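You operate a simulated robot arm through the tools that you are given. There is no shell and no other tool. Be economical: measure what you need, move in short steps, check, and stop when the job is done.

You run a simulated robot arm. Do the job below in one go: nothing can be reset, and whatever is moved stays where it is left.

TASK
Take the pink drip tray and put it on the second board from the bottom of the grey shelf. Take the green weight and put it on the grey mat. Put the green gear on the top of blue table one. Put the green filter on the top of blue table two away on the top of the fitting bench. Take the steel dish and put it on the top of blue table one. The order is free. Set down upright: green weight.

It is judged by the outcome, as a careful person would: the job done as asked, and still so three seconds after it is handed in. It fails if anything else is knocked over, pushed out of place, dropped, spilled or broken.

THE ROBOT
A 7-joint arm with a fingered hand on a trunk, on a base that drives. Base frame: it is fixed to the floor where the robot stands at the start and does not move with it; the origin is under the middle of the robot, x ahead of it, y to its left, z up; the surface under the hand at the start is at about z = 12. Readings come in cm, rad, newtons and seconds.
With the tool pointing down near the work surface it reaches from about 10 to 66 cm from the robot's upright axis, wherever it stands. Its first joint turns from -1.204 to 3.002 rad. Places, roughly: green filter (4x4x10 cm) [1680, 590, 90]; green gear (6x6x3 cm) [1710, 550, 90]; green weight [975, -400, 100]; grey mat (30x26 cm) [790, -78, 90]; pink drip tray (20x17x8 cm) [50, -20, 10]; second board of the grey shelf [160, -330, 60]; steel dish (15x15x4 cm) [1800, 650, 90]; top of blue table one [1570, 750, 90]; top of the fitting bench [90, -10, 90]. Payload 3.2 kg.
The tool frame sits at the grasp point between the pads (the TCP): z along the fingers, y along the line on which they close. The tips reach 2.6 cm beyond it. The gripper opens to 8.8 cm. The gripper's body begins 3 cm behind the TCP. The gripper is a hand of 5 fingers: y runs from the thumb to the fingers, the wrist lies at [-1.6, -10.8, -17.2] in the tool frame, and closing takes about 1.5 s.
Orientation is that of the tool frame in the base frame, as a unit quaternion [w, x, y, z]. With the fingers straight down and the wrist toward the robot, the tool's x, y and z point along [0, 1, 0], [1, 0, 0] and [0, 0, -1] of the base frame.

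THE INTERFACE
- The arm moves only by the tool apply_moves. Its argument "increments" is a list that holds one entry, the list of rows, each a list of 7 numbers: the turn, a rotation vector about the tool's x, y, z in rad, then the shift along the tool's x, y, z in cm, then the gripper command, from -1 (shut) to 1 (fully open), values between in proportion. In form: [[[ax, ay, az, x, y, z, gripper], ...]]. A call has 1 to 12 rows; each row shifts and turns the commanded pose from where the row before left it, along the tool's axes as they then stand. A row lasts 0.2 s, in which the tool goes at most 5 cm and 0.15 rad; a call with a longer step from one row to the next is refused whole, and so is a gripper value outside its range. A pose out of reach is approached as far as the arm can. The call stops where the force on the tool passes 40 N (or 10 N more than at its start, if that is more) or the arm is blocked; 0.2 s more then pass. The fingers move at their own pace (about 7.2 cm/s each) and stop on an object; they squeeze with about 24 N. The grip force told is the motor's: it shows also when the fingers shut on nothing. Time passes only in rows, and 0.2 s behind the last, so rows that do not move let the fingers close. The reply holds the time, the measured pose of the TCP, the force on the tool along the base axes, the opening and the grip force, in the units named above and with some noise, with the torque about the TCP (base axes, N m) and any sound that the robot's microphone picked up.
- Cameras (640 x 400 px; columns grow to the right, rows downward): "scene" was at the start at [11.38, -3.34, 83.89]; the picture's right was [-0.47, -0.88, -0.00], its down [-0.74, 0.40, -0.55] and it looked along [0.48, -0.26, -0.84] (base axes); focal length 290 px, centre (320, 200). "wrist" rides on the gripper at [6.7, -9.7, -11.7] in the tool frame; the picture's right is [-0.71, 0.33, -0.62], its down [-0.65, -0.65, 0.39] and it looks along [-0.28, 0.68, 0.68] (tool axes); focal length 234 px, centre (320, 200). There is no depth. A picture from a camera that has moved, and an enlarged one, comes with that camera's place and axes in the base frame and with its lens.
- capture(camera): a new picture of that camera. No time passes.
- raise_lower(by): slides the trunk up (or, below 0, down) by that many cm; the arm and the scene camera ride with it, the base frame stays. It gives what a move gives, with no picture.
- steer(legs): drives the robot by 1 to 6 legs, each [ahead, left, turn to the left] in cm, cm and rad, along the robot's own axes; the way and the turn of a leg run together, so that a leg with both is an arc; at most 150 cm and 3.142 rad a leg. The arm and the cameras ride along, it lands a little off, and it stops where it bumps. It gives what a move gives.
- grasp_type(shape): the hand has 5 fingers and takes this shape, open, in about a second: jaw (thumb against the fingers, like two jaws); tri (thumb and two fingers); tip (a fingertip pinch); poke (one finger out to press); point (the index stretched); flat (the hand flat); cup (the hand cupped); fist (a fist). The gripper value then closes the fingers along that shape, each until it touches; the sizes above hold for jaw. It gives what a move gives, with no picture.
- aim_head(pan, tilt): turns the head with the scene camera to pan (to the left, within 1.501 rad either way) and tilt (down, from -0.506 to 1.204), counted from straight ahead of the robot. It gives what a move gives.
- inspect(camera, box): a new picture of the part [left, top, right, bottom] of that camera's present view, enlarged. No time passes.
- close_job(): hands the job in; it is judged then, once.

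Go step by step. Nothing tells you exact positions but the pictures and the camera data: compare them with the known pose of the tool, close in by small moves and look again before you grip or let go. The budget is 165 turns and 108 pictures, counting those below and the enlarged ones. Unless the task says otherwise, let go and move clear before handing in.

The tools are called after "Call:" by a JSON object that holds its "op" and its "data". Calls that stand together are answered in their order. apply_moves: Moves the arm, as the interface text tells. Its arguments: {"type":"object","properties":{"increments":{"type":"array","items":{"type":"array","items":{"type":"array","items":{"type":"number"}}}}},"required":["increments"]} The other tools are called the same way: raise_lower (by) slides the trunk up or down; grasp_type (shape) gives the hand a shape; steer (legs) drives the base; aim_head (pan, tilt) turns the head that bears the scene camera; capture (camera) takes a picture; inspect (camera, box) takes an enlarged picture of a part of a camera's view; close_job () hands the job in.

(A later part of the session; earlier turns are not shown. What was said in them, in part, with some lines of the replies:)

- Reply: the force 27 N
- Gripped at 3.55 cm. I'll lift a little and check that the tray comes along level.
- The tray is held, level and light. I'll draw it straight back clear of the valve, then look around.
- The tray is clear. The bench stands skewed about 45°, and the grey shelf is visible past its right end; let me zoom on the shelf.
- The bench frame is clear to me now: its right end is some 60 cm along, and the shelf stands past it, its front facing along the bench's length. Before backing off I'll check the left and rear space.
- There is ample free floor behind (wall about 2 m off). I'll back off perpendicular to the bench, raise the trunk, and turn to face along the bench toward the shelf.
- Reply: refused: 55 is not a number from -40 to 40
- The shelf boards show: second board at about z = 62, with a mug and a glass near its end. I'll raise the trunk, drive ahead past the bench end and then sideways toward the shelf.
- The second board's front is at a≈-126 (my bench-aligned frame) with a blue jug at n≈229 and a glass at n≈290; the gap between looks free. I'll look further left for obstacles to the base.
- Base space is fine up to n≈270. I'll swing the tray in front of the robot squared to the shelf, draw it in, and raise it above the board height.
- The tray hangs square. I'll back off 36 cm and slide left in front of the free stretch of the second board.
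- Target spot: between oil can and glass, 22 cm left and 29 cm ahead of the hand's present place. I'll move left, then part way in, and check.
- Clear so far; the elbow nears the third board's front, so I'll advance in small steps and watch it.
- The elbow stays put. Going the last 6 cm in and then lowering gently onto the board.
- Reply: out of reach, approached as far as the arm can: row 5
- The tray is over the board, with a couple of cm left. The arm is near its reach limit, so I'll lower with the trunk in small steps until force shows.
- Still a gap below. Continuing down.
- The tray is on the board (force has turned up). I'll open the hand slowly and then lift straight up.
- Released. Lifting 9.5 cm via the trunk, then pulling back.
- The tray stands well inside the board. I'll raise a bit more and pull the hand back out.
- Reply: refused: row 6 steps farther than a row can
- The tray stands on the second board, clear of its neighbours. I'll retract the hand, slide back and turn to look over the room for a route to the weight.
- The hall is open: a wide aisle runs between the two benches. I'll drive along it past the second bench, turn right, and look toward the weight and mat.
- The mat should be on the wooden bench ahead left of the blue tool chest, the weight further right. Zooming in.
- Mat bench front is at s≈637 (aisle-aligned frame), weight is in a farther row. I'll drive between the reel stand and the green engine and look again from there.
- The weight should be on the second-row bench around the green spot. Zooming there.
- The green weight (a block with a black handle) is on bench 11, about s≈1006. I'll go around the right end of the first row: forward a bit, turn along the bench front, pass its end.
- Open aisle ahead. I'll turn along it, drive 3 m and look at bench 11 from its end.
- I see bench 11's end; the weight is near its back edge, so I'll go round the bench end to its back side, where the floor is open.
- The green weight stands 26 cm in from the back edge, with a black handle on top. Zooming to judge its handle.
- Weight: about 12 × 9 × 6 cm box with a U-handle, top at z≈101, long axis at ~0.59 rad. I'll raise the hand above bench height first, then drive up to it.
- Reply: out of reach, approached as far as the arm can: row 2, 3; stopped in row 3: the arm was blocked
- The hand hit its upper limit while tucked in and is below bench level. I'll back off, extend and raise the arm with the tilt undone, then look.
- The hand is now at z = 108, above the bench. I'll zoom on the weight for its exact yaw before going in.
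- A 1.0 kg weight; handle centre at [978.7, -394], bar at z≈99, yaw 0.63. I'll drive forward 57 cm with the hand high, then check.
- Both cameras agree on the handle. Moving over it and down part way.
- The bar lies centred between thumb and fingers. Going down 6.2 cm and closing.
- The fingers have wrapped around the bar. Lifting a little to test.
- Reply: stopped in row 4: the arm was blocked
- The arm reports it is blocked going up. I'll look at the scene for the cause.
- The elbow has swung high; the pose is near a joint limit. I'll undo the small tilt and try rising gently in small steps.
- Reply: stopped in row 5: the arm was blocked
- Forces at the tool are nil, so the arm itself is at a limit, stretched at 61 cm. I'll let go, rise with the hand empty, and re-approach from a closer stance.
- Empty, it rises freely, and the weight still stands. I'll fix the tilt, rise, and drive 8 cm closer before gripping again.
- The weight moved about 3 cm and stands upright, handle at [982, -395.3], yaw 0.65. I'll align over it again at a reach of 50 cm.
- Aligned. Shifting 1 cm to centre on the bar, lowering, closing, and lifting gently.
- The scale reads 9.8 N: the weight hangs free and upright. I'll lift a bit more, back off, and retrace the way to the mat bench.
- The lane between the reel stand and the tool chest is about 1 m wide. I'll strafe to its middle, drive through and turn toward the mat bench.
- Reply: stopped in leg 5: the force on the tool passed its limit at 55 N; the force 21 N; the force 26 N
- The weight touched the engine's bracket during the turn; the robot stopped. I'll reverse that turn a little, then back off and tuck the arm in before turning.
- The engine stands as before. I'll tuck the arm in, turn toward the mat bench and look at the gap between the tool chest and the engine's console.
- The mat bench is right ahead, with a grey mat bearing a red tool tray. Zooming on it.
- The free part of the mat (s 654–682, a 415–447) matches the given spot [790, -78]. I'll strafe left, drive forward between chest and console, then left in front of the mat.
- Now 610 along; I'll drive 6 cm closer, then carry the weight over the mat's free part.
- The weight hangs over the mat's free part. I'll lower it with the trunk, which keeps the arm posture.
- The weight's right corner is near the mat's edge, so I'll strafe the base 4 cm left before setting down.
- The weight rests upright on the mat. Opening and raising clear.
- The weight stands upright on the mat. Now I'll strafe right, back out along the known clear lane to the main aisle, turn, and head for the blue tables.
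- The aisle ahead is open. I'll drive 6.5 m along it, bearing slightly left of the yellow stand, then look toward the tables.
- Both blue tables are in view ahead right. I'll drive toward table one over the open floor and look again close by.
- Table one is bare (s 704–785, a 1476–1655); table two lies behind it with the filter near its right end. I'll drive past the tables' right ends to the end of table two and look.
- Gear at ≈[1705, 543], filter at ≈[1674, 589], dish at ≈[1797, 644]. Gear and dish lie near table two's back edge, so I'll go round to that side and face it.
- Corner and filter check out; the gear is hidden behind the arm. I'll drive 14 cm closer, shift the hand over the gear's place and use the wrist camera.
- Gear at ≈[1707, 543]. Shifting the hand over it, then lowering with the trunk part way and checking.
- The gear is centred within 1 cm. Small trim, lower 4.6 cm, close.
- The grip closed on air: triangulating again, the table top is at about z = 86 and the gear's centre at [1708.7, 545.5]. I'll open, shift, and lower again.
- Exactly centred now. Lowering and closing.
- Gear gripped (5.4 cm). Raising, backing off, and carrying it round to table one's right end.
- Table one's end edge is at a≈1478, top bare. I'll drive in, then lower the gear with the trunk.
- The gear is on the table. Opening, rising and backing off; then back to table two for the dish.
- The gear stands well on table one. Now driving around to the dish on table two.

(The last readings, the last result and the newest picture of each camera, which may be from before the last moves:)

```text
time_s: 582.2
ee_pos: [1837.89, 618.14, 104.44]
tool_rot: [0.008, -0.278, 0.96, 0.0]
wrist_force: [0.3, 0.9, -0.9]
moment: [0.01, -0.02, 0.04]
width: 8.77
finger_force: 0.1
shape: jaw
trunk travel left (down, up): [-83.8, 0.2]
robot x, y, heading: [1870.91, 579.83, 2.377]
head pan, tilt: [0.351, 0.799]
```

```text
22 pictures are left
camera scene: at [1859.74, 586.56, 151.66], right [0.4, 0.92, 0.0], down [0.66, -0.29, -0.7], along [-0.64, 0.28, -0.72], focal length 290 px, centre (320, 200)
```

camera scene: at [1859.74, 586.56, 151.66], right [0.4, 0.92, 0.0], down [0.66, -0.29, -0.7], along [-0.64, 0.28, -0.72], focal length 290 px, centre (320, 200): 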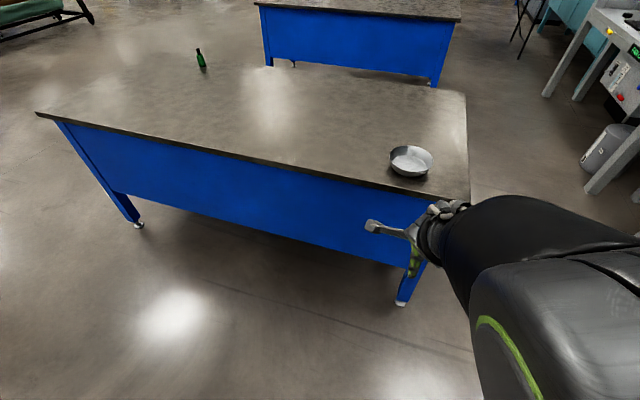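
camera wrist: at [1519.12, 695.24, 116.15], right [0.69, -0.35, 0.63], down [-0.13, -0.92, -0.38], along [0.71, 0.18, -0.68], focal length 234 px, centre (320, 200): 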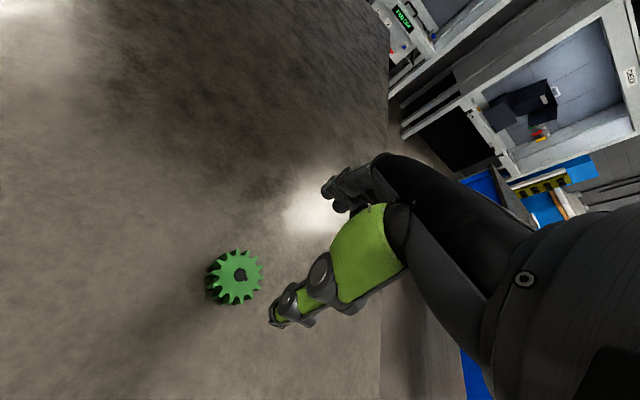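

Dish centre ≈[1798, 648], rim at z≈90. I'll pinch its near rim: align heading and drive 42 cm in, then check with the wrist camera.

Call:
{"op": "steer", "data": {"legs": [[0, 0, 0.09], [42, -3, 0]]}}

Call:
{"op": "raise_lower", "data": {"by": -6}}

Call:
{"op": "capture", "data": {"camera": "wrist"}}

```text
time_s: 585.2
ee_pos: [1803.93, 643.69, 104.47]
tool_rot: [0.007, -0.319, 0.948, 0.001]
wrist_force: [0.6, 0.6, 0.7]
moment: [-0.03, 0.01, 0.0]
width: 8.77
finger_force: 0.1
shape: jaw
trunk travel left (down, up): [-83.8, 0.2]
robot x, y, heading: [1840.11, 608.64, 2.462]
head pan, tilt: [0.351, 0.799]
```

```text
time_s: 586.2
ee_pos: [1803.97, 643.72, 98.47]
tool_rot: [0.007, -0.319, 0.948, 0.001]
wrist_force: [0.2, 0.7, 0.4]
moment: [0.01, -0.01, 0.01]
width: 8.76
finger_force: 0.1
shape: jaw
trunk travel left (down, up): [-77.8, 6.2]
robot x, y, heading: [1839.47, 608.34, 2.461]
head pan, tilt: [0.351, 0.799]
```

```text
21 pictures are left
camera wrist: at [1804.41, 631.93, 110.19], right [0.36, 0.69, 0.63], down [0.92, -0.13, -0.38], along [-0.18, 0.71, -0.68], focal length 234 px, centre (320, 200)
```

wrist: 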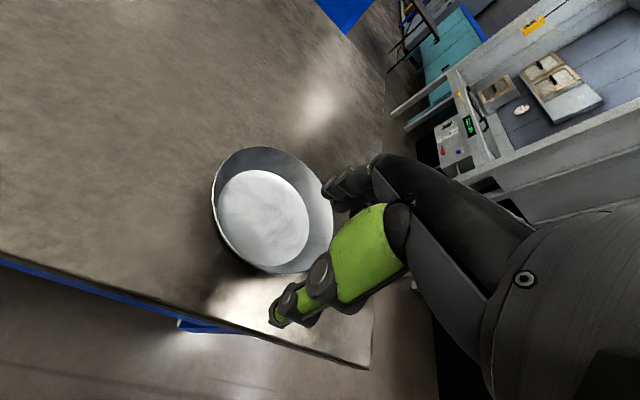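

I'll shift to put the near rim between thumb and fingers, lower most of the way and check.

Call:
{"op": "apply_moves", "data": {"increments": [[[0, 0, 0, 1.3, -1, 0, 1], [0, 0, 0, 1.2, -1, 0, 1], [0, 0, 0, 0, 0, 0, 1]]]}}

Call:
{"op": "raise_lower", "data": {"by": -5}}

Call:
{"op": "inspect", "data": {"camera": "wrist", "box": [160, 110, 440, 340]}}

```text
time_s: 587.0
ee_pos: [1803.08, 640.67, 98.78]
tool_rot: [-0.005, -0.311, 0.951, -0.007]
wrist_force: [-0.8, -0.8, 0.1]
moment: [0.01, 0.0, 0.03]
width: 8.82
finger_force: 0.0
shape: jaw
trunk travel left (down, up): [-77.8, 6.2]
robot x, y, heading: [1839.53, 608.31, 2.464]
head pan, tilt: [0.351, 0.799]
```

```text
time_s: 588.0
ee_pos: [1802.84, 640.51, 93.84]
tool_rot: [-0.006, -0.315, 0.949, -0.006]
wrist_force: [-0.3, 0.4, -0.1]
moment: [0.03, -0.04, 0.05]
width: 8.78
finger_force: 0.1
shape: jaw
trunk travel left (down, up): [-72.8, 11.2]
robot x, y, heading: [1839.41, 608.02, 2.461]
head pan, tilt: [0.351, 0.799]
```

```text
1.74 times, centred on (300, 225) of wrist
camera zoom: at [1803.54, 628.95, 105.78], right [0.37, 0.7, 0.61], down [0.91, -0.14, -0.39], along [-0.19, 0.7, -0.69], focal length 407 px, centre (355, 156)
```

zoom: 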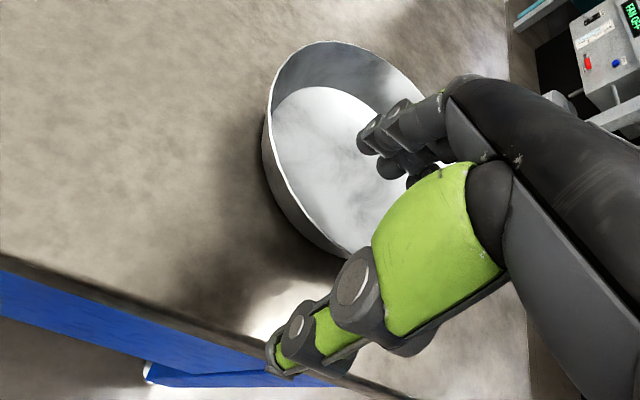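

Fingers inside, thumb outside the rim. Lowering the rest and closing.

Call:
{"op": "raise_lower", "data": {"by": -2.5}}

Call:
{"op": "raise_lower", "data": {"by": -1.3}}

Call:
{"op": "apply_moves", "data": {"increments": [[[0, 0, 0, 0, 0, 0, 0.5], [0, 0, 0, 0, 0, 0, 0], [0, 0, 0, 0, 0, 0, -0.5], [0, 0, 0, 0, 0, 0, -1], [0, 0, 0, 0, 0, 0, -1], [0, 0, 0, 0, 0, 0, -1], [0, 0, 0, 0, 0, 0, -1], [0, 0, 0, 0, 0, 0, -1], [0, 0, 0, 0, 0, 0, -1]]]}}

Call:
{"op": "raise_lower", "data": {"by": 3}}

Call:
{"op": "inspect", "data": {"camera": "wrist", "box": [160, 110, 440, 340]}}

```text
time_s: 588.7
ee_pos: [1802.87, 640.48, 91.29]
tool_rot: [-0.006, -0.315, 0.949, -0.007]
wrist_force: [0.2, 0.3, 0.0]
moment: [-0.01, 0.0, -0.03]
width: 8.8
finger_force: 0.1
shape: jaw
trunk travel left (down, up): [-70.3, 13.7]
robot x, y, heading: [1839.75, 608.36, 2.466]
head pan, tilt: [0.351, 0.799]
```

```text
time_s: 589.3
ee_pos: [1802.96, 640.54, 89.99]
tool_rot: [-0.006, -0.315, 0.949, -0.006]
wrist_force: [-0.8, -0.2, 0.5]
moment: [-0.01, -0.02, 0.0]
width: 8.79
finger_force: 0.1
shape: jaw
trunk travel left (down, up): [-69.0, 15.0]
robot x, y, heading: [1839.9, 608.92, 2.466]
head pan, tilt: [0.351, 0.799]
```

```text
time_s: 591.3
ee_pos: [1802.96, 640.43, 89.97]
tool_rot: [-0.004, -0.315, 0.949, -0.007]
wrist_force: [-1.8, -0.8, 1.7]
moment: [0.22, 0.14, 0.11]
width: 0.27
finger_force: 23.9
shape: jaw
trunk travel left (down, up): [-69.0, 15.0]
robot x, y, heading: [1839.62, 608.18, 2.464]
head pan, tilt: [0.351, 0.799]
```

```text
time_s: 592.0
ee_pos: [1802.85, 640.57, 93.04]
tool_rot: [-0.005, -0.315, 0.949, -0.007]
wrist_force: [0.0, -0.9, -0.3]
moment: [-0.05, -0.01, -0.02]
width: 0.3
finger_force: 24.4
shape: jaw
trunk travel left (down, up): [-72.0, 12.0]
robot x, y, heading: [1839.73, 608.36, 2.467]
head pan, tilt: [0.351, 0.799]
```

```text
1.74 times, centred on (300, 225) of wrist
camera zoom: at [1803.54, 628.99, 104.87], right [0.37, 0.7, 0.61], down [0.91, -0.14, -0.39], along [-0.18, 0.7, -0.69], focal length 407 px, centre (355, 156)
```

zoom: 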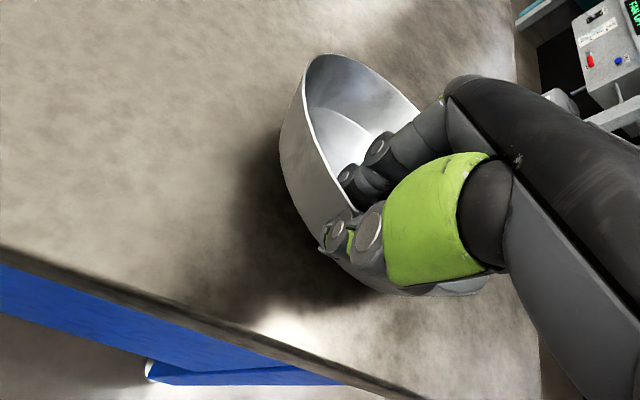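

The dish is held by its rim, tilted with the far side down. I'll raise it, back off and take it to table one.

Call:
{"op": "raise_lower", "data": {"by": 11.5}}

Call:
{"op": "steer", "data": {"legs": [[-32, 0, 0], [0, 0, 1.571], [104, 0, 0], [104, 0, 0], [0, 0, -1.571], [110, 0, 0]]}}

```text
time_s: 593.5
ee_pos: [1802.88, 640.57, 104.33]
tool_rot: [-0.005, -0.316, 0.949, -0.008]
wrist_force: [0.4, -0.7, -1.9]
moment: [-0.04, -0.02, 0.0]
width: 0.3
finger_force: 24.3
shape: jaw
trunk travel left (down, up): [-83.5, 0.5]
robot x, y, heading: [1839.38, 608.35, 2.469]
head pan, tilt: [0.351, 0.799]
```

```text
time_s: 608.6
ee_pos: [1705.37, 399.9, 104.06]
tool_rot: [-0.012, 0.885, -0.466, 0.003]
wrist_force: [-4.9, 12.7, 1.2]
moment: [-0.07, -0.07, -0.14]
width: 0.16
finger_force: 24.3
shape: jaw
trunk travel left (down, up): [-83.5, 0.5]
robot x, y, heading: [1738.73, 434.96, -2.263]
head pan, tilt: [0.351, 0.799]
stopped in leg 4: the force on the tool passed its limit at 44 N (the readings are from after the stop); the commanded pose is now the measured one
```

The hand touched something ahead. Looking before doing anything.

Call:
{"op": "aim_head", "data": {"pan": 0.0, "tilt": 0.6}}

Call:
{"op": "capture", "data": {"camera": "scene"}}

```text
time_s: 609.4
ee_pos: [1705.37, 399.88, 104.19]
tool_rot: [-0.011, 0.886, -0.463, 0.005]
wrist_force: [-5.0, 15.8, 2.0]
moment: [-0.1, -0.06, -0.17]
width: 0.23
finger_force: 24.2
shape: jaw
trunk travel left (down, up): [-83.5, 0.5]
robot x, y, heading: [1738.44, 434.67, -2.263]
head pan, tilt: [0.0, 0.6]
```

```text
18 pictures are left
camera scene: at [1729.66, 424.73, 153.08], right [-0.77, 0.64, 0.0], down [0.36, 0.43, -0.83], along [-0.53, -0.64, -0.56], focal length 290 px, centre (320, 200)
```

scene: 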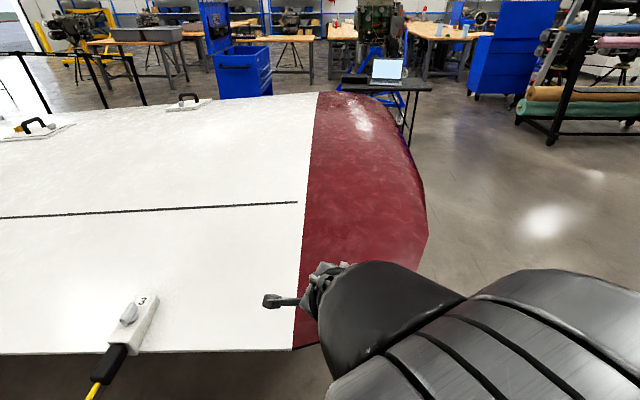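

It's the aeroplane's wing tip. Backing straight off 40 cm and checking that the dish is still held.

Call:
{"op": "steer", "data": {"legs": [[-40, 0, 0]]}}

Call:
{"op": "capture", "data": {"camera": "wrist"}}

Call:
{"op": "capture", "data": {"camera": "scene"}}

```text
time_s: 611.9
ee_pos: [1730.7, 429.63, 104.03]
tool_rot: [-0.013, 0.888, -0.461, 0.004]
wrist_force: [-0.2, 0.6, -1.8]
moment: [0.04, -0.1, -0.02]
width: 0.19
finger_force: 23.8
shape: jaw
trunk travel left (down, up): [-83.5, 0.5]
robot x, y, heading: [1763.87, 465.15, -2.265]
head pan, tilt: [0.0, 0.6]
```

```text
17 pictures are left
camera wrist: at [1742.36, 429.49, 116.02], right [-0.69, 0.38, 0.62], down [0.17, 0.91, -0.37], along [-0.7, -0.15, -0.69], focal length 234 px, centre (320, 200)
```

wrist: 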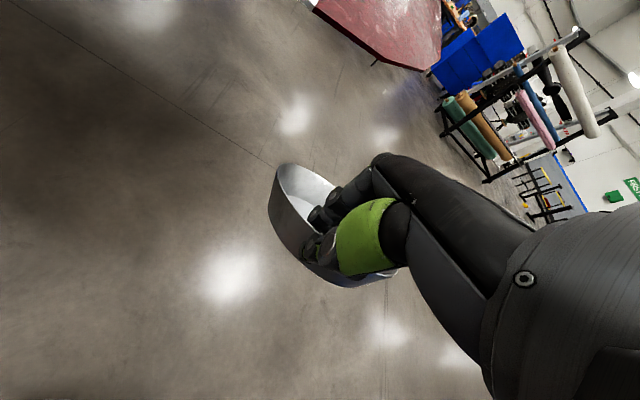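

```text
16 pictures are left
camera scene: at [1754.94, 454.34, 153.04], right [-0.77, 0.64, 0.0], down [0.36, 0.44, -0.82], along [-0.53, -0.64, -0.57], focal length 290 px, centre (320, 200)
```

scene: 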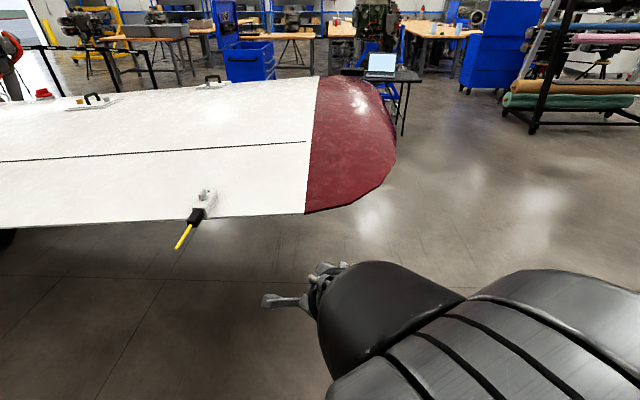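

The dish is still firmly held and the wing unmoved. I'll turn right here, strafe to the lane I used before, and continue to table one.

Call:
{"op": "steer", "data": {"legs": [[0, 0, -1.55], [0, 46, 0], [110, 0, 0], [110, 0, 0], [110, 0, 0], [26, 0, 0]]}}

Call:
{"op": "steer", "data": {"legs": [[0, 0, -1.571]]}}

Call:
{"op": "aim_head", "data": {"pan": 0.0, "tilt": 0.8}}

Call:
{"op": "capture", "data": {"camera": "scene"}}

```text
time_s: 635.5
ee_pos: [1442.64, 703.66, 104.17]
tool_rot: [0.005, -0.272, 0.962, -0.012]
wrist_force: [0.1, -0.8, -1.5]
moment: [-0.11, -0.03, -0.01]
width: 0.17
finger_force: 24.3
shape: jaw
trunk travel left (down, up): [-83.5, 0.5]
robot x, y, heading: [1476.32, 669.03, 2.392]
head pan, tilt: [0.0, 0.6]
```

```text
time_s: 639.8
ee_pos: [1512.35, 700.91, 104.04]
tool_rot: [-0.005, 0.503, 0.864, -0.013]
wrist_force: [0.7, -0.3, -0.9]
moment: [0.02, 0.08, -0.01]
width: 0.16
finger_force: 24.2
shape: jaw
trunk travel left (down, up): [-83.5, 0.5]
robot x, y, heading: [1475.86, 668.64, 0.786]
head pan, tilt: [0.0, 0.6]
```

```text
time_s: 640.5
ee_pos: [1512.15, 700.96, 104.05]
tool_rot: [-0.006, 0.504, 0.864, -0.013]
wrist_force: [0.6, -0.3, -1.7]
moment: [-0.01, 0.12, -0.02]
width: 0.2
finger_force: 24.1
shape: jaw
trunk travel left (down, up): [-83.5, 0.5]
robot x, y, heading: [1475.78, 668.6, 0.786]
head pan, tilt: [0.0, 0.799]
```

```text
15 pictures are left
camera scene: at [1485.65, 678.01, 151.36], right [0.71, -0.71, 0.0], down [-0.51, -0.51, -0.7], along [0.49, 0.49, -0.72], focal length 290 px, centre (320, 200)
```

scene: 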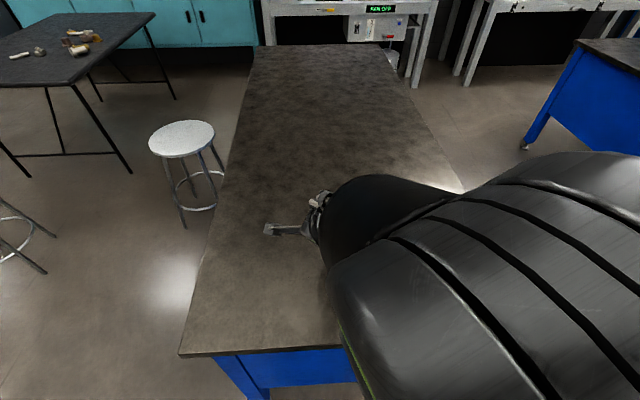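

I'll true up the heading, strafe clear of the gear, then tilt the hand back to level the dish before lowering.

Call:
{"op": "steer", "data": {"legs": [[3, 6, 0.11]]}}

Call:
{"op": "apply_moves", "data": {"increments": [[[-0.1, 0, 0, 0, 0, 0, -1], [-0.1, 0, 0, 0, 0, 0, -1], [-0.1, 0, 0, 0, 0, 0, -1], [-0.1, 0, 0, 0, 0, 0, -1], [0, 0, 0, 0, 0, 0, -1]]]}}

Call:
{"op": "capture", "data": {"camera": "wrist"}}

```text
time_s: 641.5
ee_pos: [1506.37, 710.65, 104.01]
tool_rot: [-0.006, 0.456, 0.89, -0.012]
wrist_force: [0.6, 0.0, -0.7]
moment: [-0.05, 0.08, -0.01]
width: 0.17
finger_force: 24.0
shape: jaw
trunk travel left (down, up): [-83.5, 0.5]
robot x, y, heading: [1473.82, 675.17, 0.897]
head pan, tilt: [0.0, 0.799]
```

```text
time_s: 642.7
ee_pos: [1506.32, 710.85, 104.77]
tool_rot: [0.074, 0.453, 0.872, 0.17]
wrist_force: [-0.2, 0.8, -1.2]
moment: [-0.01, 0.08, 0.03]
width: 0.18
finger_force: 24.0
shape: jaw
trunk travel left (down, up): [-83.5, 0.5]
robot x, y, heading: [1473.79, 674.86, 0.895]
head pan, tilt: [0.0, 0.799]
```

```text
14 pictures are left
camera wrist: at [1491.72, 708.6, 112.25], right [0.49, -0.54, 0.68], down [-0.01, -0.79, -0.62], along [0.87, 0.29, -0.39], focal length 234 px, centre (320, 200)
```

wrist: 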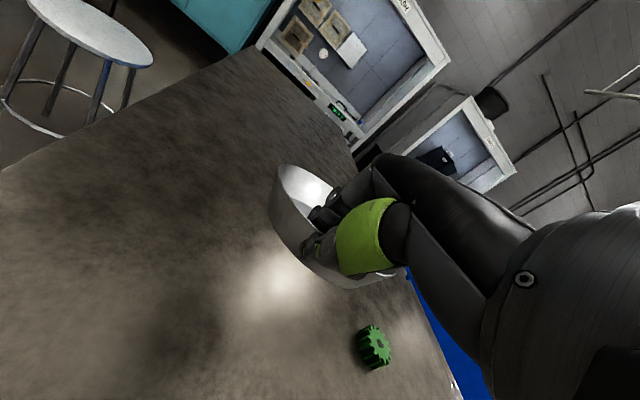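

The hand tilted 0.38 rad and the dish looks close to level, clear of the gear. Lowering with the trunk.

Call:
{"op": "raise_lower", "data": {"by": -10}}

Call:
{"op": "raise_lower", "data": {"by": -1.2}}

Call:
{"op": "inspect", "data": {"camera": "wrist", "box": [180, 110, 460, 320]}}

```text
time_s: 644.0
ee_pos: [1506.29, 710.81, 94.43]
tool_rot: [0.074, 0.454, 0.872, 0.168]
wrist_force: [0.6, -0.2, -1.1]
moment: [0.0, 0.11, -0.02]
width: 0.16
finger_force: 24.1
shape: jaw
trunk travel left (down, up): [-73.5, 10.5]
robot x, y, heading: [1473.91, 675.14, 0.888]
head pan, tilt: [0.0, 0.799]
```

```text
time_s: 644.6
ee_pos: [1506.39, 710.89, 93.28]
tool_rot: [0.074, 0.454, 0.872, 0.168]
wrist_force: [-0.1, -0.1, -2.5]
moment: [-0.02, 0.08, 0.01]
width: 0.19
finger_force: 23.3
shape: jaw
trunk travel left (down, up): [-72.3, 11.7]
robot x, y, heading: [1473.85, 675.32, 0.899]
head pan, tilt: [0.0, 0.799]
```

```text
1.90 times, centred on (320, 215) of wrist
camera zoom: at [1491.83, 708.55, 100.93], right [0.49, -0.54, 0.68], down [-0.02, -0.79, -0.61], along [0.87, 0.28, -0.4], focal length 446 px, centre (320, 171)
```

zoom: 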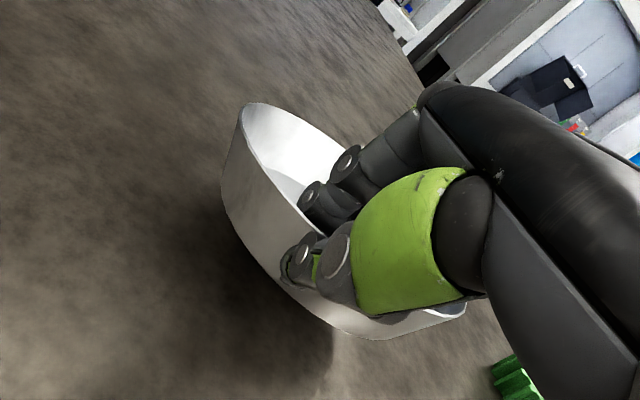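

Call:
{"op": "raise_lower", "data": {"by": -1}}

Call:
{"op": "raise_lower", "data": {"by": -0.7}}

Call:
{"op": "raise_lower", "data": {"by": -0.6}}

```text
time_s: 645.2
ee_pos: [1506.38, 710.88, 92.34]
tool_rot: [0.074, 0.455, 0.872, 0.166]
wrist_force: [0.5, -0.3, -1.3]
moment: [-0.01, 0.09, 0.0]
width: 0.17
finger_force: 23.7
shape: jaw
trunk travel left (down, up): [-71.3, 12.7]
robot x, y, heading: [1473.88, 674.89, 0.892]
head pan, tilt: [0.0, 0.799]
```

```text
time_s: 645.8
ee_pos: [1506.4, 710.85, 91.64]
tool_rot: [0.074, 0.454, 0.872, 0.167]
wrist_force: [-0.3, 0.5, -1.6]
moment: [-0.02, 0.06, 0.03]
width: 0.18
finger_force: 23.7
shape: jaw
trunk travel left (down, up): [-70.6, 13.4]
robot x, y, heading: [1474.05, 674.63, 0.897]
head pan, tilt: [0.0, 0.799]
```

```text
time_s: 646.3
ee_pos: [1506.37, 710.88, 91.04]
tool_rot: [0.073, 0.454, 0.872, 0.167]
wrist_force: [-0.1, -0.7, 0.1]
moment: [0.03, 0.05, 0.02]
width: 0.18
finger_force: 23.3
shape: jaw
trunk travel left (down, up): [-70.0, 14.0]
robot x, y, heading: [1473.83, 675.07, 0.898]
head pan, tilt: [0.0, 0.799]
```

Call:
{"op": "raise_lower", "data": {"by": -0.5}}

Call:
{"op": "raise_lower", "data": {"by": -0.4}}

Call:
{"op": "inspect", "data": {"camera": "wrist", "box": [180, 110, 460, 320]}}

```text
time_s: 646.9
ee_pos: [1506.36, 710.7, 90.51]
tool_rot: [0.074, 0.454, 0.872, 0.167]
wrist_force: [0.6, -0.2, -0.7]
moment: [0.04, 0.03, 0.01]
width: 0.19
finger_force: 23.9
shape: jaw
trunk travel left (down, up): [-69.5, 14.5]
robot x, y, heading: [1473.35, 674.77, 0.888]
head pan, tilt: [0.0, 0.799]
```

```text
time_s: 647.4
ee_pos: [1506.34, 710.85, 90.13]
tool_rot: [0.073, 0.455, 0.872, 0.167]
wrist_force: [-0.6, -1.4, 1.0]
moment: [0.11, 0.07, -0.01]
width: 0.19
finger_force: 24.1
shape: jaw
trunk travel left (down, up): [-69.1, 14.9]
robot x, y, heading: [1473.92, 674.78, 0.892]
head pan, tilt: [0.0, 0.799]
```

```text
1.90 times, centred on (320, 215) of wrist
camera zoom: at [1491.78, 708.53, 97.77], right [0.49, -0.54, 0.68], down [-0.02, -0.79, -0.61], along [0.87, 0.29, -0.39], focal length 446 px, centre (320, 171)
```

zoom: 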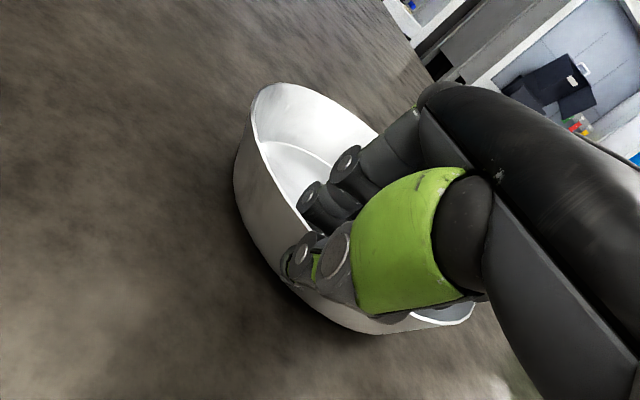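

The dish's far side has touched and it is flattening in the grip. Two more small steps down, then release.

Call:
{"op": "raise_lower", "data": {"by": -0.5}}

Call:
{"op": "raise_lower", "data": {"by": -0.4}}

Call:
{"op": "apply_moves", "data": {"increments": [[[0, 0, 0, 0, 0, 0, -0.7], [0, 0, 0, 0, 0, 0, -0.5], [0, 0, 0, 0, 0, 0, -0.2], [0, 0, 0, 0, 0, 0, 0.1], [0, 0, 0, 0, 0, 0, 0.4], [0, 0, 0, 0, 0, 0, 0.4], [0, 0, 0, 0, 0, 0, 0.4]]]}}

Call:
{"op": "inspect", "data": {"camera": "wrist", "box": [180, 110, 460, 320]}}

```text
time_s: 647.9
ee_pos: [1506.2, 710.87, 89.83]
tool_rot: [0.075, 0.453, 0.872, 0.17]
wrist_force: [-3.0, -2.4, 10.3]
moment: [0.06, -0.02, 0.01]
width: 0.18
finger_force: 24.1
shape: jaw
trunk travel left (down, up): [-68.6, 15.4]
robot x, y, heading: [1473.7, 674.78, 0.891]
head pan, tilt: [0.0, 0.799]
```

```text
time_s: 648.5
ee_pos: [1506.22, 710.97, 89.42]
tool_rot: [0.075, 0.454, 0.871, 0.171]
wrist_force: [-5.4, -0.1, 16.9]
moment: [0.01, -0.18, 0.01]
width: 0.2
finger_force: 23.5
shape: jaw
trunk travel left (down, up): [-68.2, 15.8]
robot x, y, heading: [1473.9, 675.0, 0.89]
head pan, tilt: [0.0, 0.799]
```

```text
time_s: 650.0
ee_pos: [1506.41, 710.82, 89.26]
tool_rot: [0.074, 0.455, 0.871, 0.169]
wrist_force: [3.6, 1.3, 12.8]
moment: [-0.03, 0.05, -0.01]
width: 5.48
finger_force: 0.0
shape: jaw
trunk travel left (down, up): [-68.2, 15.8]
robot x, y, heading: [1473.44, 675.09, 0.892]
head pan, tilt: [0.0, 0.799]
```

```text
1.90 times, centred on (320, 215) of wrist
camera zoom: at [1491.8, 708.48, 96.96], right [0.49, -0.54, 0.68], down [-0.02, -0.79, -0.61], along [0.87, 0.29, -0.39], focal length 446 px, centre (320, 171)
```

zoom: 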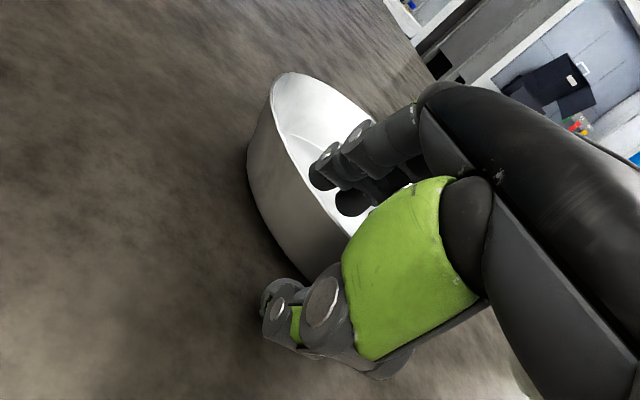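

Call:
{"op": "raise_lower", "data": {"by": 3}}

Call:
{"op": "raise_lower", "data": {"by": 12.5}}

Call:
{"op": "capture", "data": {"camera": "wrist"}}

```text
time_s: 650.8
ee_pos: [1506.33, 710.85, 92.17]
tool_rot: [0.073, 0.454, 0.872, 0.167]
wrist_force: [1.4, -0.1, 0.0]
moment: [0.01, 0.02, -0.03]
width: 6.11
finger_force: 0.0
shape: jaw
trunk travel left (down, up): [-71.2, 12.8]
robot x, y, heading: [1473.72, 674.8, 0.891]
head pan, tilt: [0.0, 0.799]
```

```text
time_s: 652.3
ee_pos: [1506.33, 710.85, 104.71]
tool_rot: [0.073, 0.454, 0.872, 0.166]
wrist_force: [-0.4, -0.2, 0.2]
moment: [0.02, 0.01, -0.01]
width: 6.1
finger_force: 0.0
shape: jaw
trunk travel left (down, up): [-83.7, 0.3]
robot x, y, heading: [1473.99, 674.89, 0.895]
head pan, tilt: [0.0, 0.799]
```

```text
10 pictures are left
camera wrist: at [1491.82, 708.54, 112.33], right [0.49, -0.54, 0.68], down [-0.02, -0.79, -0.61], along [0.87, 0.28, -0.4], focal length 234 px, centre (320, 200)
```

wrist: 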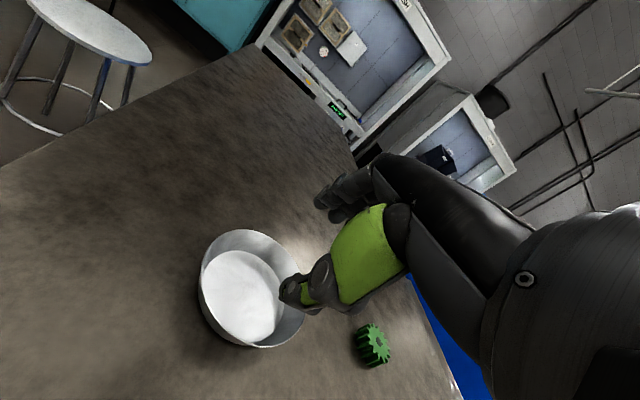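

The dish lies flat beside the gear on table one. Now to the filter at ≈[1676.5, 593.4]: I'll back off, level the hand, and enter the lane between the tables.

Call:
{"op": "steer", "data": {"legs": [[-33, 0, 0], [0, 0, -1.571], [125, 0, 0], [0, 93, 0]]}}

Call:
{"op": "apply_moves", "data": {"increments": [[[0.1, 0, 0, 0, 0, 0, 1], [0.1, 0, 0, 0, 0, 0, 1], [0.1, 0, 0, 0, 0, 0, 1], [0.08, 0, 0, 0, 0, 0, 1], [0, 0, 0, 0, 0, 0, 1]]]}}

Call:
{"op": "aim_head", "data": {"pan": 0.2, "tilt": 0.75}}

Call:
{"op": "capture", "data": {"camera": "scene"}}

```text
time_s: 668.7
ee_pos: [1641.77, 609.11, 104.69]
tool_rot: [0.17, 0.937, 0.298, 0.066]
wrist_force: [0.5, -0.3, -0.9]
moment: [-0.01, 0.03, -0.01]
width: 6.12
finger_force: 0.0
shape: jaw
trunk travel left (down, up): [-83.7, 0.3]
robot x, y, heading: [1605.85, 641.37, -0.676]
head pan, tilt: [0.0, 0.799]
```

```text
time_s: 669.9
ee_pos: [1641.81, 609.16, 104.71]
tool_rot: [-0.011, 0.952, 0.305, 0.008]
wrist_force: [-0.6, 0.6, 0.0]
moment: [0.01, -0.01, 0.02]
width: 8.8
finger_force: 0.0
shape: jaw
trunk travel left (down, up): [-83.7, 0.3]
robot x, y, heading: [1606.05, 641.27, -0.677]
head pan, tilt: [0.0, 0.799]
```

```text
time_s: 670.6
ee_pos: [1641.84, 608.95, 104.71]
tool_rot: [-0.01, 0.952, 0.305, 0.009]
wrist_force: [0.8, 0.3, -0.8]
moment: [0.01, -0.03, 0.0]
width: 8.78
finger_force: 0.0
shape: jaw
trunk travel left (down, up): [-83.7, 0.3]
robot x, y, heading: [1605.56, 641.17, -0.672]
head pan, tilt: [0.201, 0.75]
```

```text
9 pictures are left
camera scene: at [1617.08, 634.38, 151.96], right [-0.46, -0.89, 0.0], down [-0.61, 0.31, -0.73], along [0.65, -0.33, -0.68], focal length 290 px, centre (320, 200)
```

scene: 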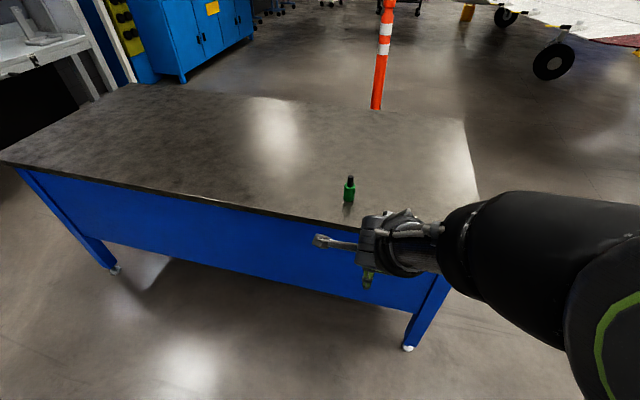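

Filter confirmed at [1676, 594], top at z≈95.5. I'll drive so the hand comes over it at a safe height, then check with the wrist camera.

Call:
{"op": "steer", "data": {"legs": [[35, 9, 0]]}}

Call:
{"op": "capture", "data": {"camera": "wrist"}}

```text
time_s: 673.0
ee_pos: [1674.55, 594.18, 104.66]
tool_rot: [-0.009, 0.952, 0.304, 0.01]
wrist_force: [-0.1, -0.3, 0.6]
moment: [0.02, -0.02, -0.04]
width: 8.8
finger_force: 0.0
shape: jaw
trunk travel left (down, up): [-83.7, 0.3]
robot x, y, heading: [1638.43, 626.74, -0.672]
head pan, tilt: [0.201, 0.75]
```

```text
8 pictures are left
camera wrist: at [1674.31, 605.76, 116.74], right [-0.39, -0.7, 0.6], down [-0.9, 0.17, -0.4], along [0.18, -0.7, -0.69], focal length 234 px, centre (320, 200)
```

wrist: 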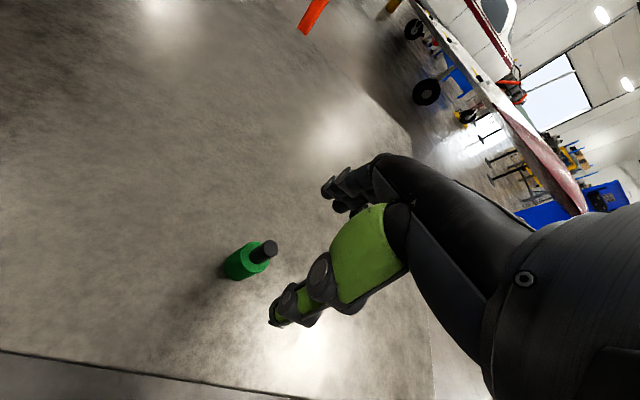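

Trimming 1 cm and lowering over the filter; check before closing.

Call:
{"op": "apply_moves", "data": {"increments": [[[0, 0, 0, 1, 1.2, 0, 1], [0, 0, 0, 0, 0, 0, 1]]]}}

Call:
{"op": "raise_lower", "data": {"by": -7}}

Call:
{"op": "inspect", "data": {"camera": "wrist", "box": [180, 130, 440, 340]}}

```text
time_s: 673.5
ee_pos: [1675.97, 593.85, 104.77]
tool_rot: [-0.009, 0.952, 0.305, 0.01]
wrist_force: [-0.4, 0.6, 0.0]
moment: [0.0, -0.01, 0.0]
width: 8.77
finger_force: 0.0
shape: jaw
trunk travel left (down, up): [-83.7, 0.3]
robot x, y, heading: [1638.21, 626.3, -0.675]
head pan, tilt: [0.201, 0.75]
```

```text
time_s: 674.6
ee_pos: [1676.07, 593.91, 97.88]
tool_rot: [-0.009, 0.952, 0.305, 0.009]
wrist_force: [-0.8, 0.4, -0.1]
moment: [0.02, -0.02, -0.03]
width: 8.74
finger_force: 0.1
shape: jaw
trunk travel left (down, up): [-76.7, 7.3]
robot x, y, heading: [1638.87, 626.75, -0.676]
head pan, tilt: [0.201, 0.75]
```

```text
1.90 times, centred on (310, 235) of wrist
camera zoom: at [1675.83, 605.37, 109.85], right [-0.39, -0.7, 0.6], down [-0.9, 0.17, -0.4], along [0.18, -0.7, -0.69], focal length 446 px, centre (339, 133)
```

zoom: 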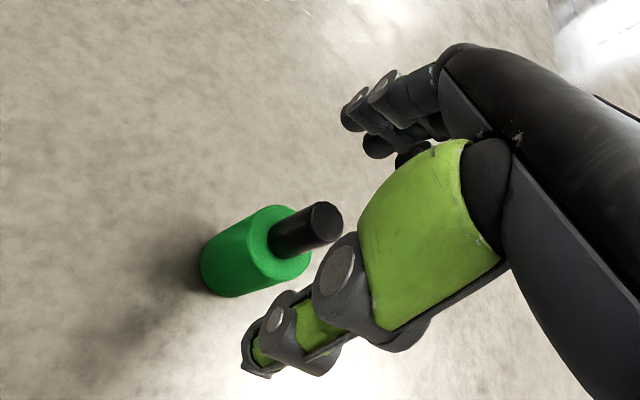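

Perfectly centred. Lowering 5.2 cm and closing.

Call:
{"op": "raise_lower", "data": {"by": -3}}

Call:
{"op": "raise_lower", "data": {"by": -2.4}}

Call:
{"op": "apply_moves", "data": {"increments": [[[0, 0, 0, 0, 0, 0, 0.6], [0, 0, 0, 0, 0, 0, 0.3], [0, 0, 0, 0, 0, 0, 0], [0, 0, 0, 0, 0, 0, -0.4], [0, 0, 0, 0, 0, 0, -1], [0, 0, 0, 0, 0, 0, -1], [0, 0, 0, 0, 0, 0, -1], [0, 0, 0, 0, 0, 0, -1], [0, 0, 0, 0, 0, 0, -1]]]}}

Call:
{"op": "raise_lower", "data": {"by": 12}}

Call:
{"op": "inspect", "data": {"camera": "wrist", "box": [180, 130, 440, 340]}}

```text
time_s: 675.4
ee_pos: [1676.05, 593.75, 94.9]
tool_rot: [-0.009, 0.952, 0.305, 0.009]
wrist_force: [0.3, -1.2, -0.2]
moment: [0.0, -0.01, -0.01]
width: 8.79
finger_force: 0.1
shape: jaw
trunk travel left (down, up): [-73.7, 10.3]
robot x, y, heading: [1638.29, 626.73, -0.678]
head pan, tilt: [0.201, 0.75]
```

```text
time_s: 676.1
ee_pos: [1676.16, 593.87, 92.37]
tool_rot: [-0.009, 0.952, 0.305, 0.009]
wrist_force: [-0.2, -0.8, -0.2]
moment: [0.01, -0.03, -0.03]
width: 8.78
finger_force: 0.0
shape: jaw
trunk travel left (down, up): [-71.3, 12.7]
robot x, y, heading: [1638.15, 626.36, -0.674]
head pan, tilt: [0.201, 0.75]
```

```text
time_s: 678.1
ee_pos: [1676.08, 593.9, 92.43]
tool_rot: [-0.01, 0.952, 0.306, 0.009]
wrist_force: [0.4, -0.4, 0.1]
moment: [0.03, 0.02, 0.06]
width: 2.89
finger_force: 24.1
shape: jaw
trunk travel left (down, up): [-71.3, 12.7]
robot x, y, heading: [1638.29, 626.4, -0.677]
head pan, tilt: [0.201, 0.75]
```

```text
time_s: 679.6
ee_pos: [1676.1, 593.8, 104.35]
tool_rot: [-0.009, 0.952, 0.305, 0.009]
wrist_force: [0.3, 0.6, 0.3]
moment: [-0.01, 0.06, 0.03]
width: 2.91
finger_force: 24.0
shape: jaw
trunk travel left (down, up): [-83.3, 0.7]
robot x, y, heading: [1638.43, 626.21, -0.673]
head pan, tilt: [0.201, 0.75]
```

```text
1.90 times, centred on (310, 235) of wrist
camera zoom: at [1675.85, 605.35, 116.43], right [-0.39, -0.7, 0.6], down [-0.9, 0.17, -0.4], along [0.18, -0.7, -0.69], focal length 446 px, centre (339, 133)
```

zoom: 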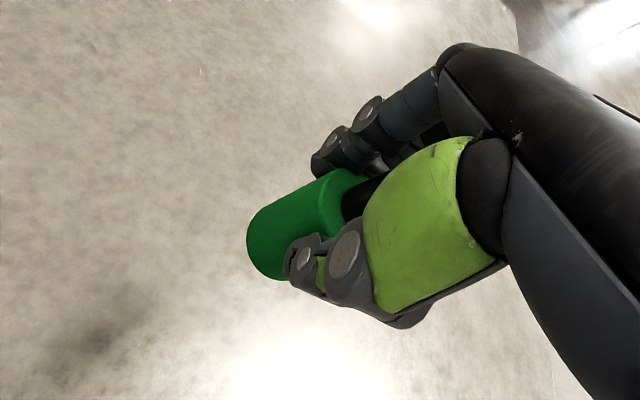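

The filter is held. Now the long way back to the fitting bench, retracing the known clear route.

Call:
{"op": "steer", "data": {"legs": [[-36, 0, 0], [0, -97, 0], [0, 0, 1.571], [0, 0, 1.571], [127, 0, 0], [127, 0, 0]]}}

```text
time_s: 706.5
ee_pos: [1307.55, 766.51, 104.43]
tool_rot: [-0.009, -0.296, 0.955, -0.009]
wrist_force: [-0.3, -0.4, -0.9]
moment: [-0.02, -0.02, 0.01]
width: 2.83
finger_force: 24.3
shape: jaw
trunk travel left (down, up): [-83.3, 0.7]
robot x, y, heading: [1345.03, 732.97, 2.451]
head pan, tilt: [0.201, 0.75]
```

Call:
{"op": "steer", "data": {"legs": [[0, 0, 0.711], [145, 0, 0], [145, 0, 0], [145, 0, 0], [142, 0, 0], [0, 0, 0.876]]}}

```text
time_s: 738.2
ee_pos: [738.31, 670.05, 104.35]
tool_rot: [-0.001, 0.89, -0.455, 0.013]
wrist_force: [-0.2, 0.2, -1.0]
moment: [0.0, -0.01, 0.02]
width: 2.82
finger_force: 23.9
shape: jaw
trunk travel left (down, up): [-83.3, 0.7]
robot x, y, heading: [770.43, 708.31, -2.237]
head pan, tilt: [0.201, 0.75]
```

Call:
{"op": "steer", "data": {"legs": [[150, 2, -0.008], [150, 2, 0], [150, 2, 0], [150, 2, 0], [120, 2, 0]]}}

```text
refused: leg 1 is longer than a leg can be; nothing moved
```

Call:
{"op": "steer", "data": {"legs": [[145, 2, -0.008], [145, 2, 0], [145, 2, 0], [145, 2, 0], [145, 2, 0]]}}

```text
time_s: 772.7
ee_pos: [264.28, 119.24, 104.45]
tool_rot: [0.0, 0.876, -0.483, 0.014]
wrist_force: [0.2, -0.3, -0.9]
moment: [0.0, 0.01, -0.01]
width: 2.84
finger_force: 24.2
shape: jaw
trunk travel left (down, up): [-83.3, 0.7]
robot x, y, heading: [299.32, 154.81, -2.3]
head pan, tilt: [0.201, 0.75]
```

Call:
{"op": "steer", "data": {"legs": [[0, 42, 0.055], [130, 0, 0], [105, 0, 0], [0, 0, -1.571]]}}

Call:
{"op": "aim_head", "data": {"pan": 0.1, "tilt": 0.65}}

Call:
{"op": "capture", "data": {"camera": "scene"}}

```text
time_s: 789.9
ee_pos: [148.04, -20.72, 104.33]
tool_rot: [-0.008, -0.328, 0.945, -0.009]
wrist_force: [0.2, 0.5, -0.7]
moment: [-0.01, -0.02, -0.02]
width: 2.8
finger_force: 24.2
shape: jaw
trunk travel left (down, up): [-83.3, 0.7]
robot x, y, heading: [187.05, -51.51, 2.514]
head pan, tilt: [0.201, 0.75]
```

```text
time_s: 790.6
ee_pos: [147.99, -20.8, 104.43]
tool_rot: [-0.009, -0.328, 0.945, -0.009]
wrist_force: [0.0, 0.3, 0.1]
moment: [0.0, 0.01, 0.04]
width: 2.81
finger_force: 23.8
shape: jaw
trunk travel left (down, up): [-83.3, 0.7]
robot x, y, heading: [187.15, -51.51, 2.515]
head pan, tilt: [0.099, 0.649]
```

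```text
5 pictures are left
camera scene: at [175.92, -44.21, 152.42], right [0.5, 0.87, 0.0], down [0.52, -0.3, -0.8], along [-0.69, 0.4, -0.6], focal length 290 px, centre (320, 200)
```

scene: 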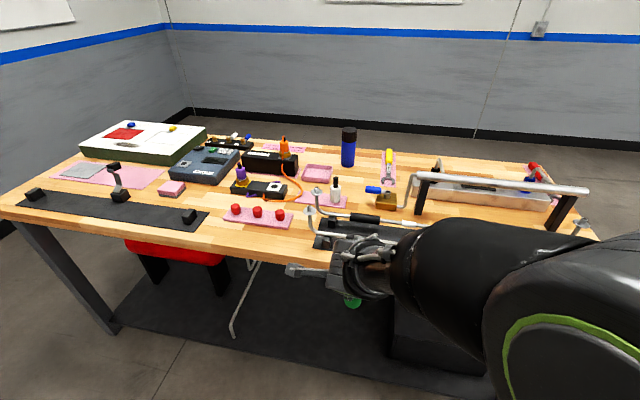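

The bench is crowded; there is a free wooden strip by the near edge, in front of the pink mat with red knobs, at ≈[109.6, -31.8]. I'll strafe and move in over it.

Call:
{"op": "steer", "data": {"legs": [[0, 0, -0.047], [0, 34.5, 0], [22, 0, 0]]}}

Call:
{"op": "capture", "data": {"camera": "wrist"}}

```text
time_s: 794.5
ee_pos: [110.74, -31.9, 104.39]
tool_rot: [-0.009, -0.304, 0.953, -0.009]
wrist_force: [0.2, 0.1, 0.2]
moment: [0.0, 0.02, 0.05]
width: 2.83
finger_force: 23.9
shape: jaw
trunk travel left (down, up): [-83.3, 0.7]
robot x, y, heading: [148.21, -64.45, 2.467]
head pan, tilt: [0.099, 0.649]
```

```text
4 pictures are left
camera wrist: at [111.34, -43.35, 116.45], right [0.39, 0.7, 0.6], down [0.9, -0.17, -0.4], along [-0.17, 0.7, -0.69], focal length 234 px, centre (320, 200)
```

wrist: 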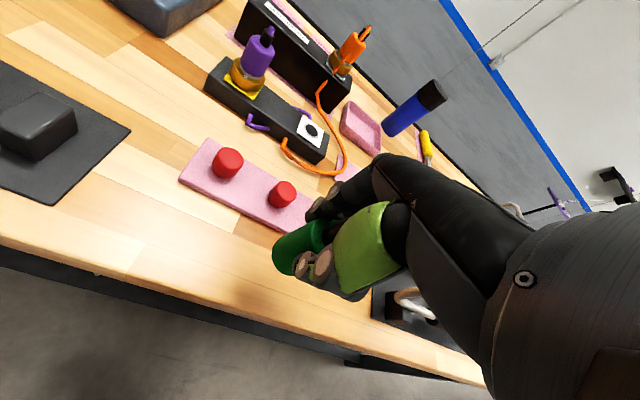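

Directly below is clear wood midway between mat and edge. Lowering in steps until contact.

Call:
{"op": "raise_lower", "data": {"by": -6}}

Call:
{"op": "raise_lower", "data": {"by": -1.2}}

Call:
{"op": "raise_lower", "data": {"by": -0.7}}

Call:
{"op": "inspect", "data": {"camera": "wrist", "box": [180, 150, 440, 360]}}

```text
time_s: 795.5
ee_pos: [110.78, -31.8, 98.42]
tool_rot: [-0.009, -0.304, 0.953, -0.009]
wrist_force: [-0.2, 0.3, -1.4]
moment: [0.01, -0.02, 0.07]
width: 2.79
finger_force: 23.9
shape: jaw
trunk travel left (down, up): [-77.3, 6.7]
robot x, y, heading: [148.53, -64.32, 2.467]
head pan, tilt: [0.099, 0.649]
```

```text
time_s: 796.1
ee_pos: [110.79, -31.9, 97.23]
tool_rot: [-0.008, -0.303, 0.953, -0.009]
wrist_force: [-0.3, -0.1, -0.1]
moment: [0.01, -0.01, 0.0]
width: 2.84
finger_force: 24.1
shape: jaw
trunk travel left (down, up): [-76.1, 7.9]
robot x, y, heading: [148.67, -64.49, 2.467]
head pan, tilt: [0.099, 0.649]
```

```text
time_s: 796.7
ee_pos: [110.88, -31.77, 96.43]
tool_rot: [-0.009, -0.304, 0.953, -0.009]
wrist_force: [0.8, -0.1, -0.3]
moment: [0.0, -0.02, 0.0]
width: 2.8
finger_force: 24.2
shape: jaw
trunk travel left (down, up): [-75.4, 8.6]
robot x, y, heading: [148.59, -64.47, 2.464]
head pan, tilt: [0.099, 0.649]
```

```text
1.90 times, centred on (310, 255) of wrist
camera zoom: at [111.31, -43.32, 108.53], right [0.39, 0.7, 0.6], down [0.9, -0.17, -0.4], along [-0.17, 0.7, -0.69], focal length 446 px, centre (339, 95)
```

zoom: 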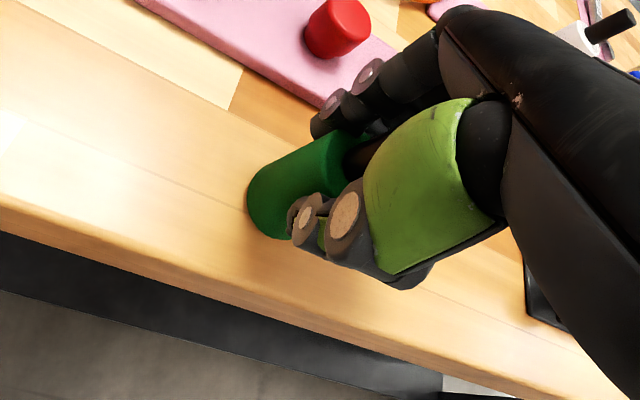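

Call:
{"op": "raise_lower", "data": {"by": -0.5}}

Call:
{"op": "raise_lower", "data": {"by": -0.4}}

Call:
{"op": "raise_lower", "data": {"by": -0.4}}

```text
time_s: 797.2
ee_pos: [110.9, -31.9, 96.3]
tool_rot: [-0.011, -0.305, 0.952, -0.009]
wrist_force: [-2.1, -2.2, 12.5]
moment: [0.06, 0.0, 0.0]
width: 2.87
finger_force: 24.2
shape: jaw
trunk travel left (down, up): [-74.9, 9.1]
robot x, y, heading: [148.34, -64.41, 2.468]
head pan, tilt: [0.099, 0.649]
```

```text
time_s: 797.8
ee_pos: [110.96, -31.97, 96.02]
tool_rot: [-0.013, -0.304, 0.953, -0.006]
wrist_force: [-3.5, 0.7, 30.9]
moment: [0.14, 0.06, 0.01]
width: 3.03
finger_force: 23.7
shape: jaw
trunk travel left (down, up): [-74.5, 9.5]
robot x, y, heading: [148.74, -64.42, 2.465]
head pan, tilt: [0.099, 0.649]
```

```text
time_s: 798.3
ee_pos: [110.84, -31.97, 95.75]
tool_rot: [-0.014, -0.305, 0.952, -0.005]
wrist_force: [-3.4, 0.1, 36.8]
moment: [0.12, 0.06, 0.03]
width: 3.11
finger_force: 24.3
shape: jaw
trunk travel left (down, up): [-74.1, 9.9]
robot x, y, heading: [148.28, -64.58, 2.469]
head pan, tilt: [0.099, 0.649]
```

Firmly in contact; I'll ease up slightly, open part way, and rise.

Call:
{"op": "raise_lower", "data": {"by": 0.7}}

Call:
{"op": "apply_moves", "data": {"increments": [[[0, 0, 0, 0, 0, 0, -0.3], [0, 0, 0, 0, 0, 0, -0.15], [0, 0, 0, 0, 0, 0, 0], [0, 0, 0, 0, 0, 0, 0.15], [0, 0, 0, 0, 0, 0, 0.3], [0, 0, 0, 0, 0, 0, 0.4], [0, 0, 0, 0, 0, 0, 0.4]]]}}

Call:
{"op": "inspect", "data": {"camera": "wrist", "box": [180, 150, 440, 360]}}

```text
time_s: 798.8
ee_pos: [110.96, -31.96, 95.89]
tool_rot: [-0.009, -0.305, 0.952, -0.01]
wrist_force: [-3.9, -0.1, 14.0]
moment: [0.09, 0.02, 0.06]
width: 3.05
finger_force: 24.1
shape: jaw
trunk travel left (down, up): [-74.8, 9.2]
robot x, y, heading: [148.28, -64.46, 2.47]
head pan, tilt: [0.099, 0.649]
```

```text
time_s: 800.4
ee_pos: [110.89, -31.9, 95.85]
tool_rot: [-0.008, -0.304, 0.952, -0.009]
wrist_force: [-0.2, -0.3, 0.0]
moment: [-0.02, -0.01, 0.04]
width: 6.13
finger_force: 0.0
shape: jaw
trunk travel left (down, up): [-74.8, 9.2]
robot x, y, heading: [148.53, -64.89, 2.465]
head pan, tilt: [0.099, 0.649]
```

```text
1.90 times, centred on (310, 255) of wrist
camera zoom: at [111.31, -43.32, 107.94], right [0.39, 0.7, 0.6], down [0.9, -0.17, -0.4], along [-0.17, 0.7, -0.69], focal length 446 px, centre (339, 95)
```

zoom: 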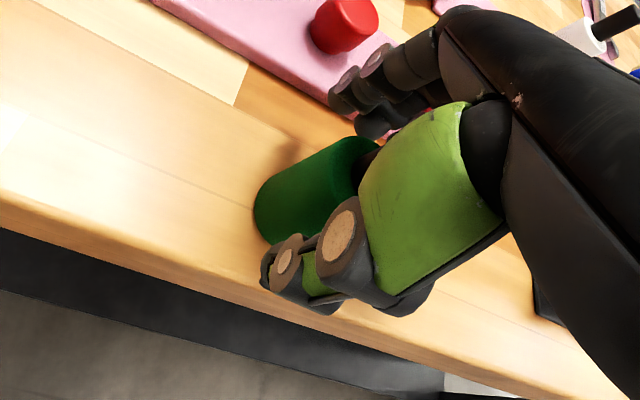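

The filter stands free on the bench. Rising straight up, then backing away and a final look.

Call:
{"op": "raise_lower", "data": {"by": 9}}

Call:
{"op": "steer", "data": {"legs": [[-35, 0, 0]]}}

Call:
{"op": "capture", "data": {"camera": "scene"}}

```text
time_s: 801.7
ee_pos: [110.75, -31.83, 104.92]
tool_rot: [-0.009, -0.304, 0.953, -0.009]
wrist_force: [-0.6, 1.3, 0.4]
moment: [0.0, 0.0, 0.02]
width: 6.12
finger_force: 0.1
shape: jaw
trunk travel left (down, up): [-83.8, 0.2]
robot x, y, heading: [148.41, -64.53, 2.467]
head pan, tilt: [0.099, 0.649]
```

```text
time_s: 804.0
ee_pos: [138.04, -53.69, 104.83]
tool_rot: [-0.008, -0.306, 0.952, -0.009]
wrist_force: [0.2, -0.5, 0.3]
moment: [0.01, 0.03, 0.0]
width: 6.1
finger_force: 0.0
shape: jaw
trunk travel left (down, up): [-83.8, 0.2]
robot x, y, heading: [176.12, -85.93, 2.471]
head pan, tilt: [0.099, 0.649]
```

```text
1 pictures are left
camera scene: at [164.76, -78.4, 152.92], right [0.54, 0.84, 0.0], down [0.51, -0.33, -0.8], along [-0.67, 0.43, -0.6], focal length 290 px, centre (320, 200)
```

scene: 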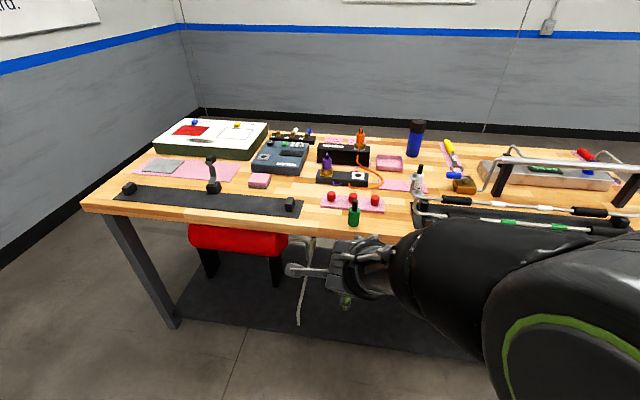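

The green filter stands upright on the fitting bench, nothing around it is disturbed, and the hand is clear, so all five items are placed and I'm handing in.

Call:
{"op": "close_job", "data": {}}

```text
The job is handed in.
```

The job is handed in, with all five items placed:

- **Pink drip tray:** on the second board of the grey shelf.
- **Green weight:** upright on the grey mat.
- **Green gear and steel dish:** on the top of blue table one.
- **Green filter:** standing on the top of the fitting bench.

On the way the robot touched two things: the weight bumped an engine stand's bracket, and the dish bumped the aeroplane's wing tip. Both times the robot stopped at once, and neither looked moved in the pictures taken afterwards.
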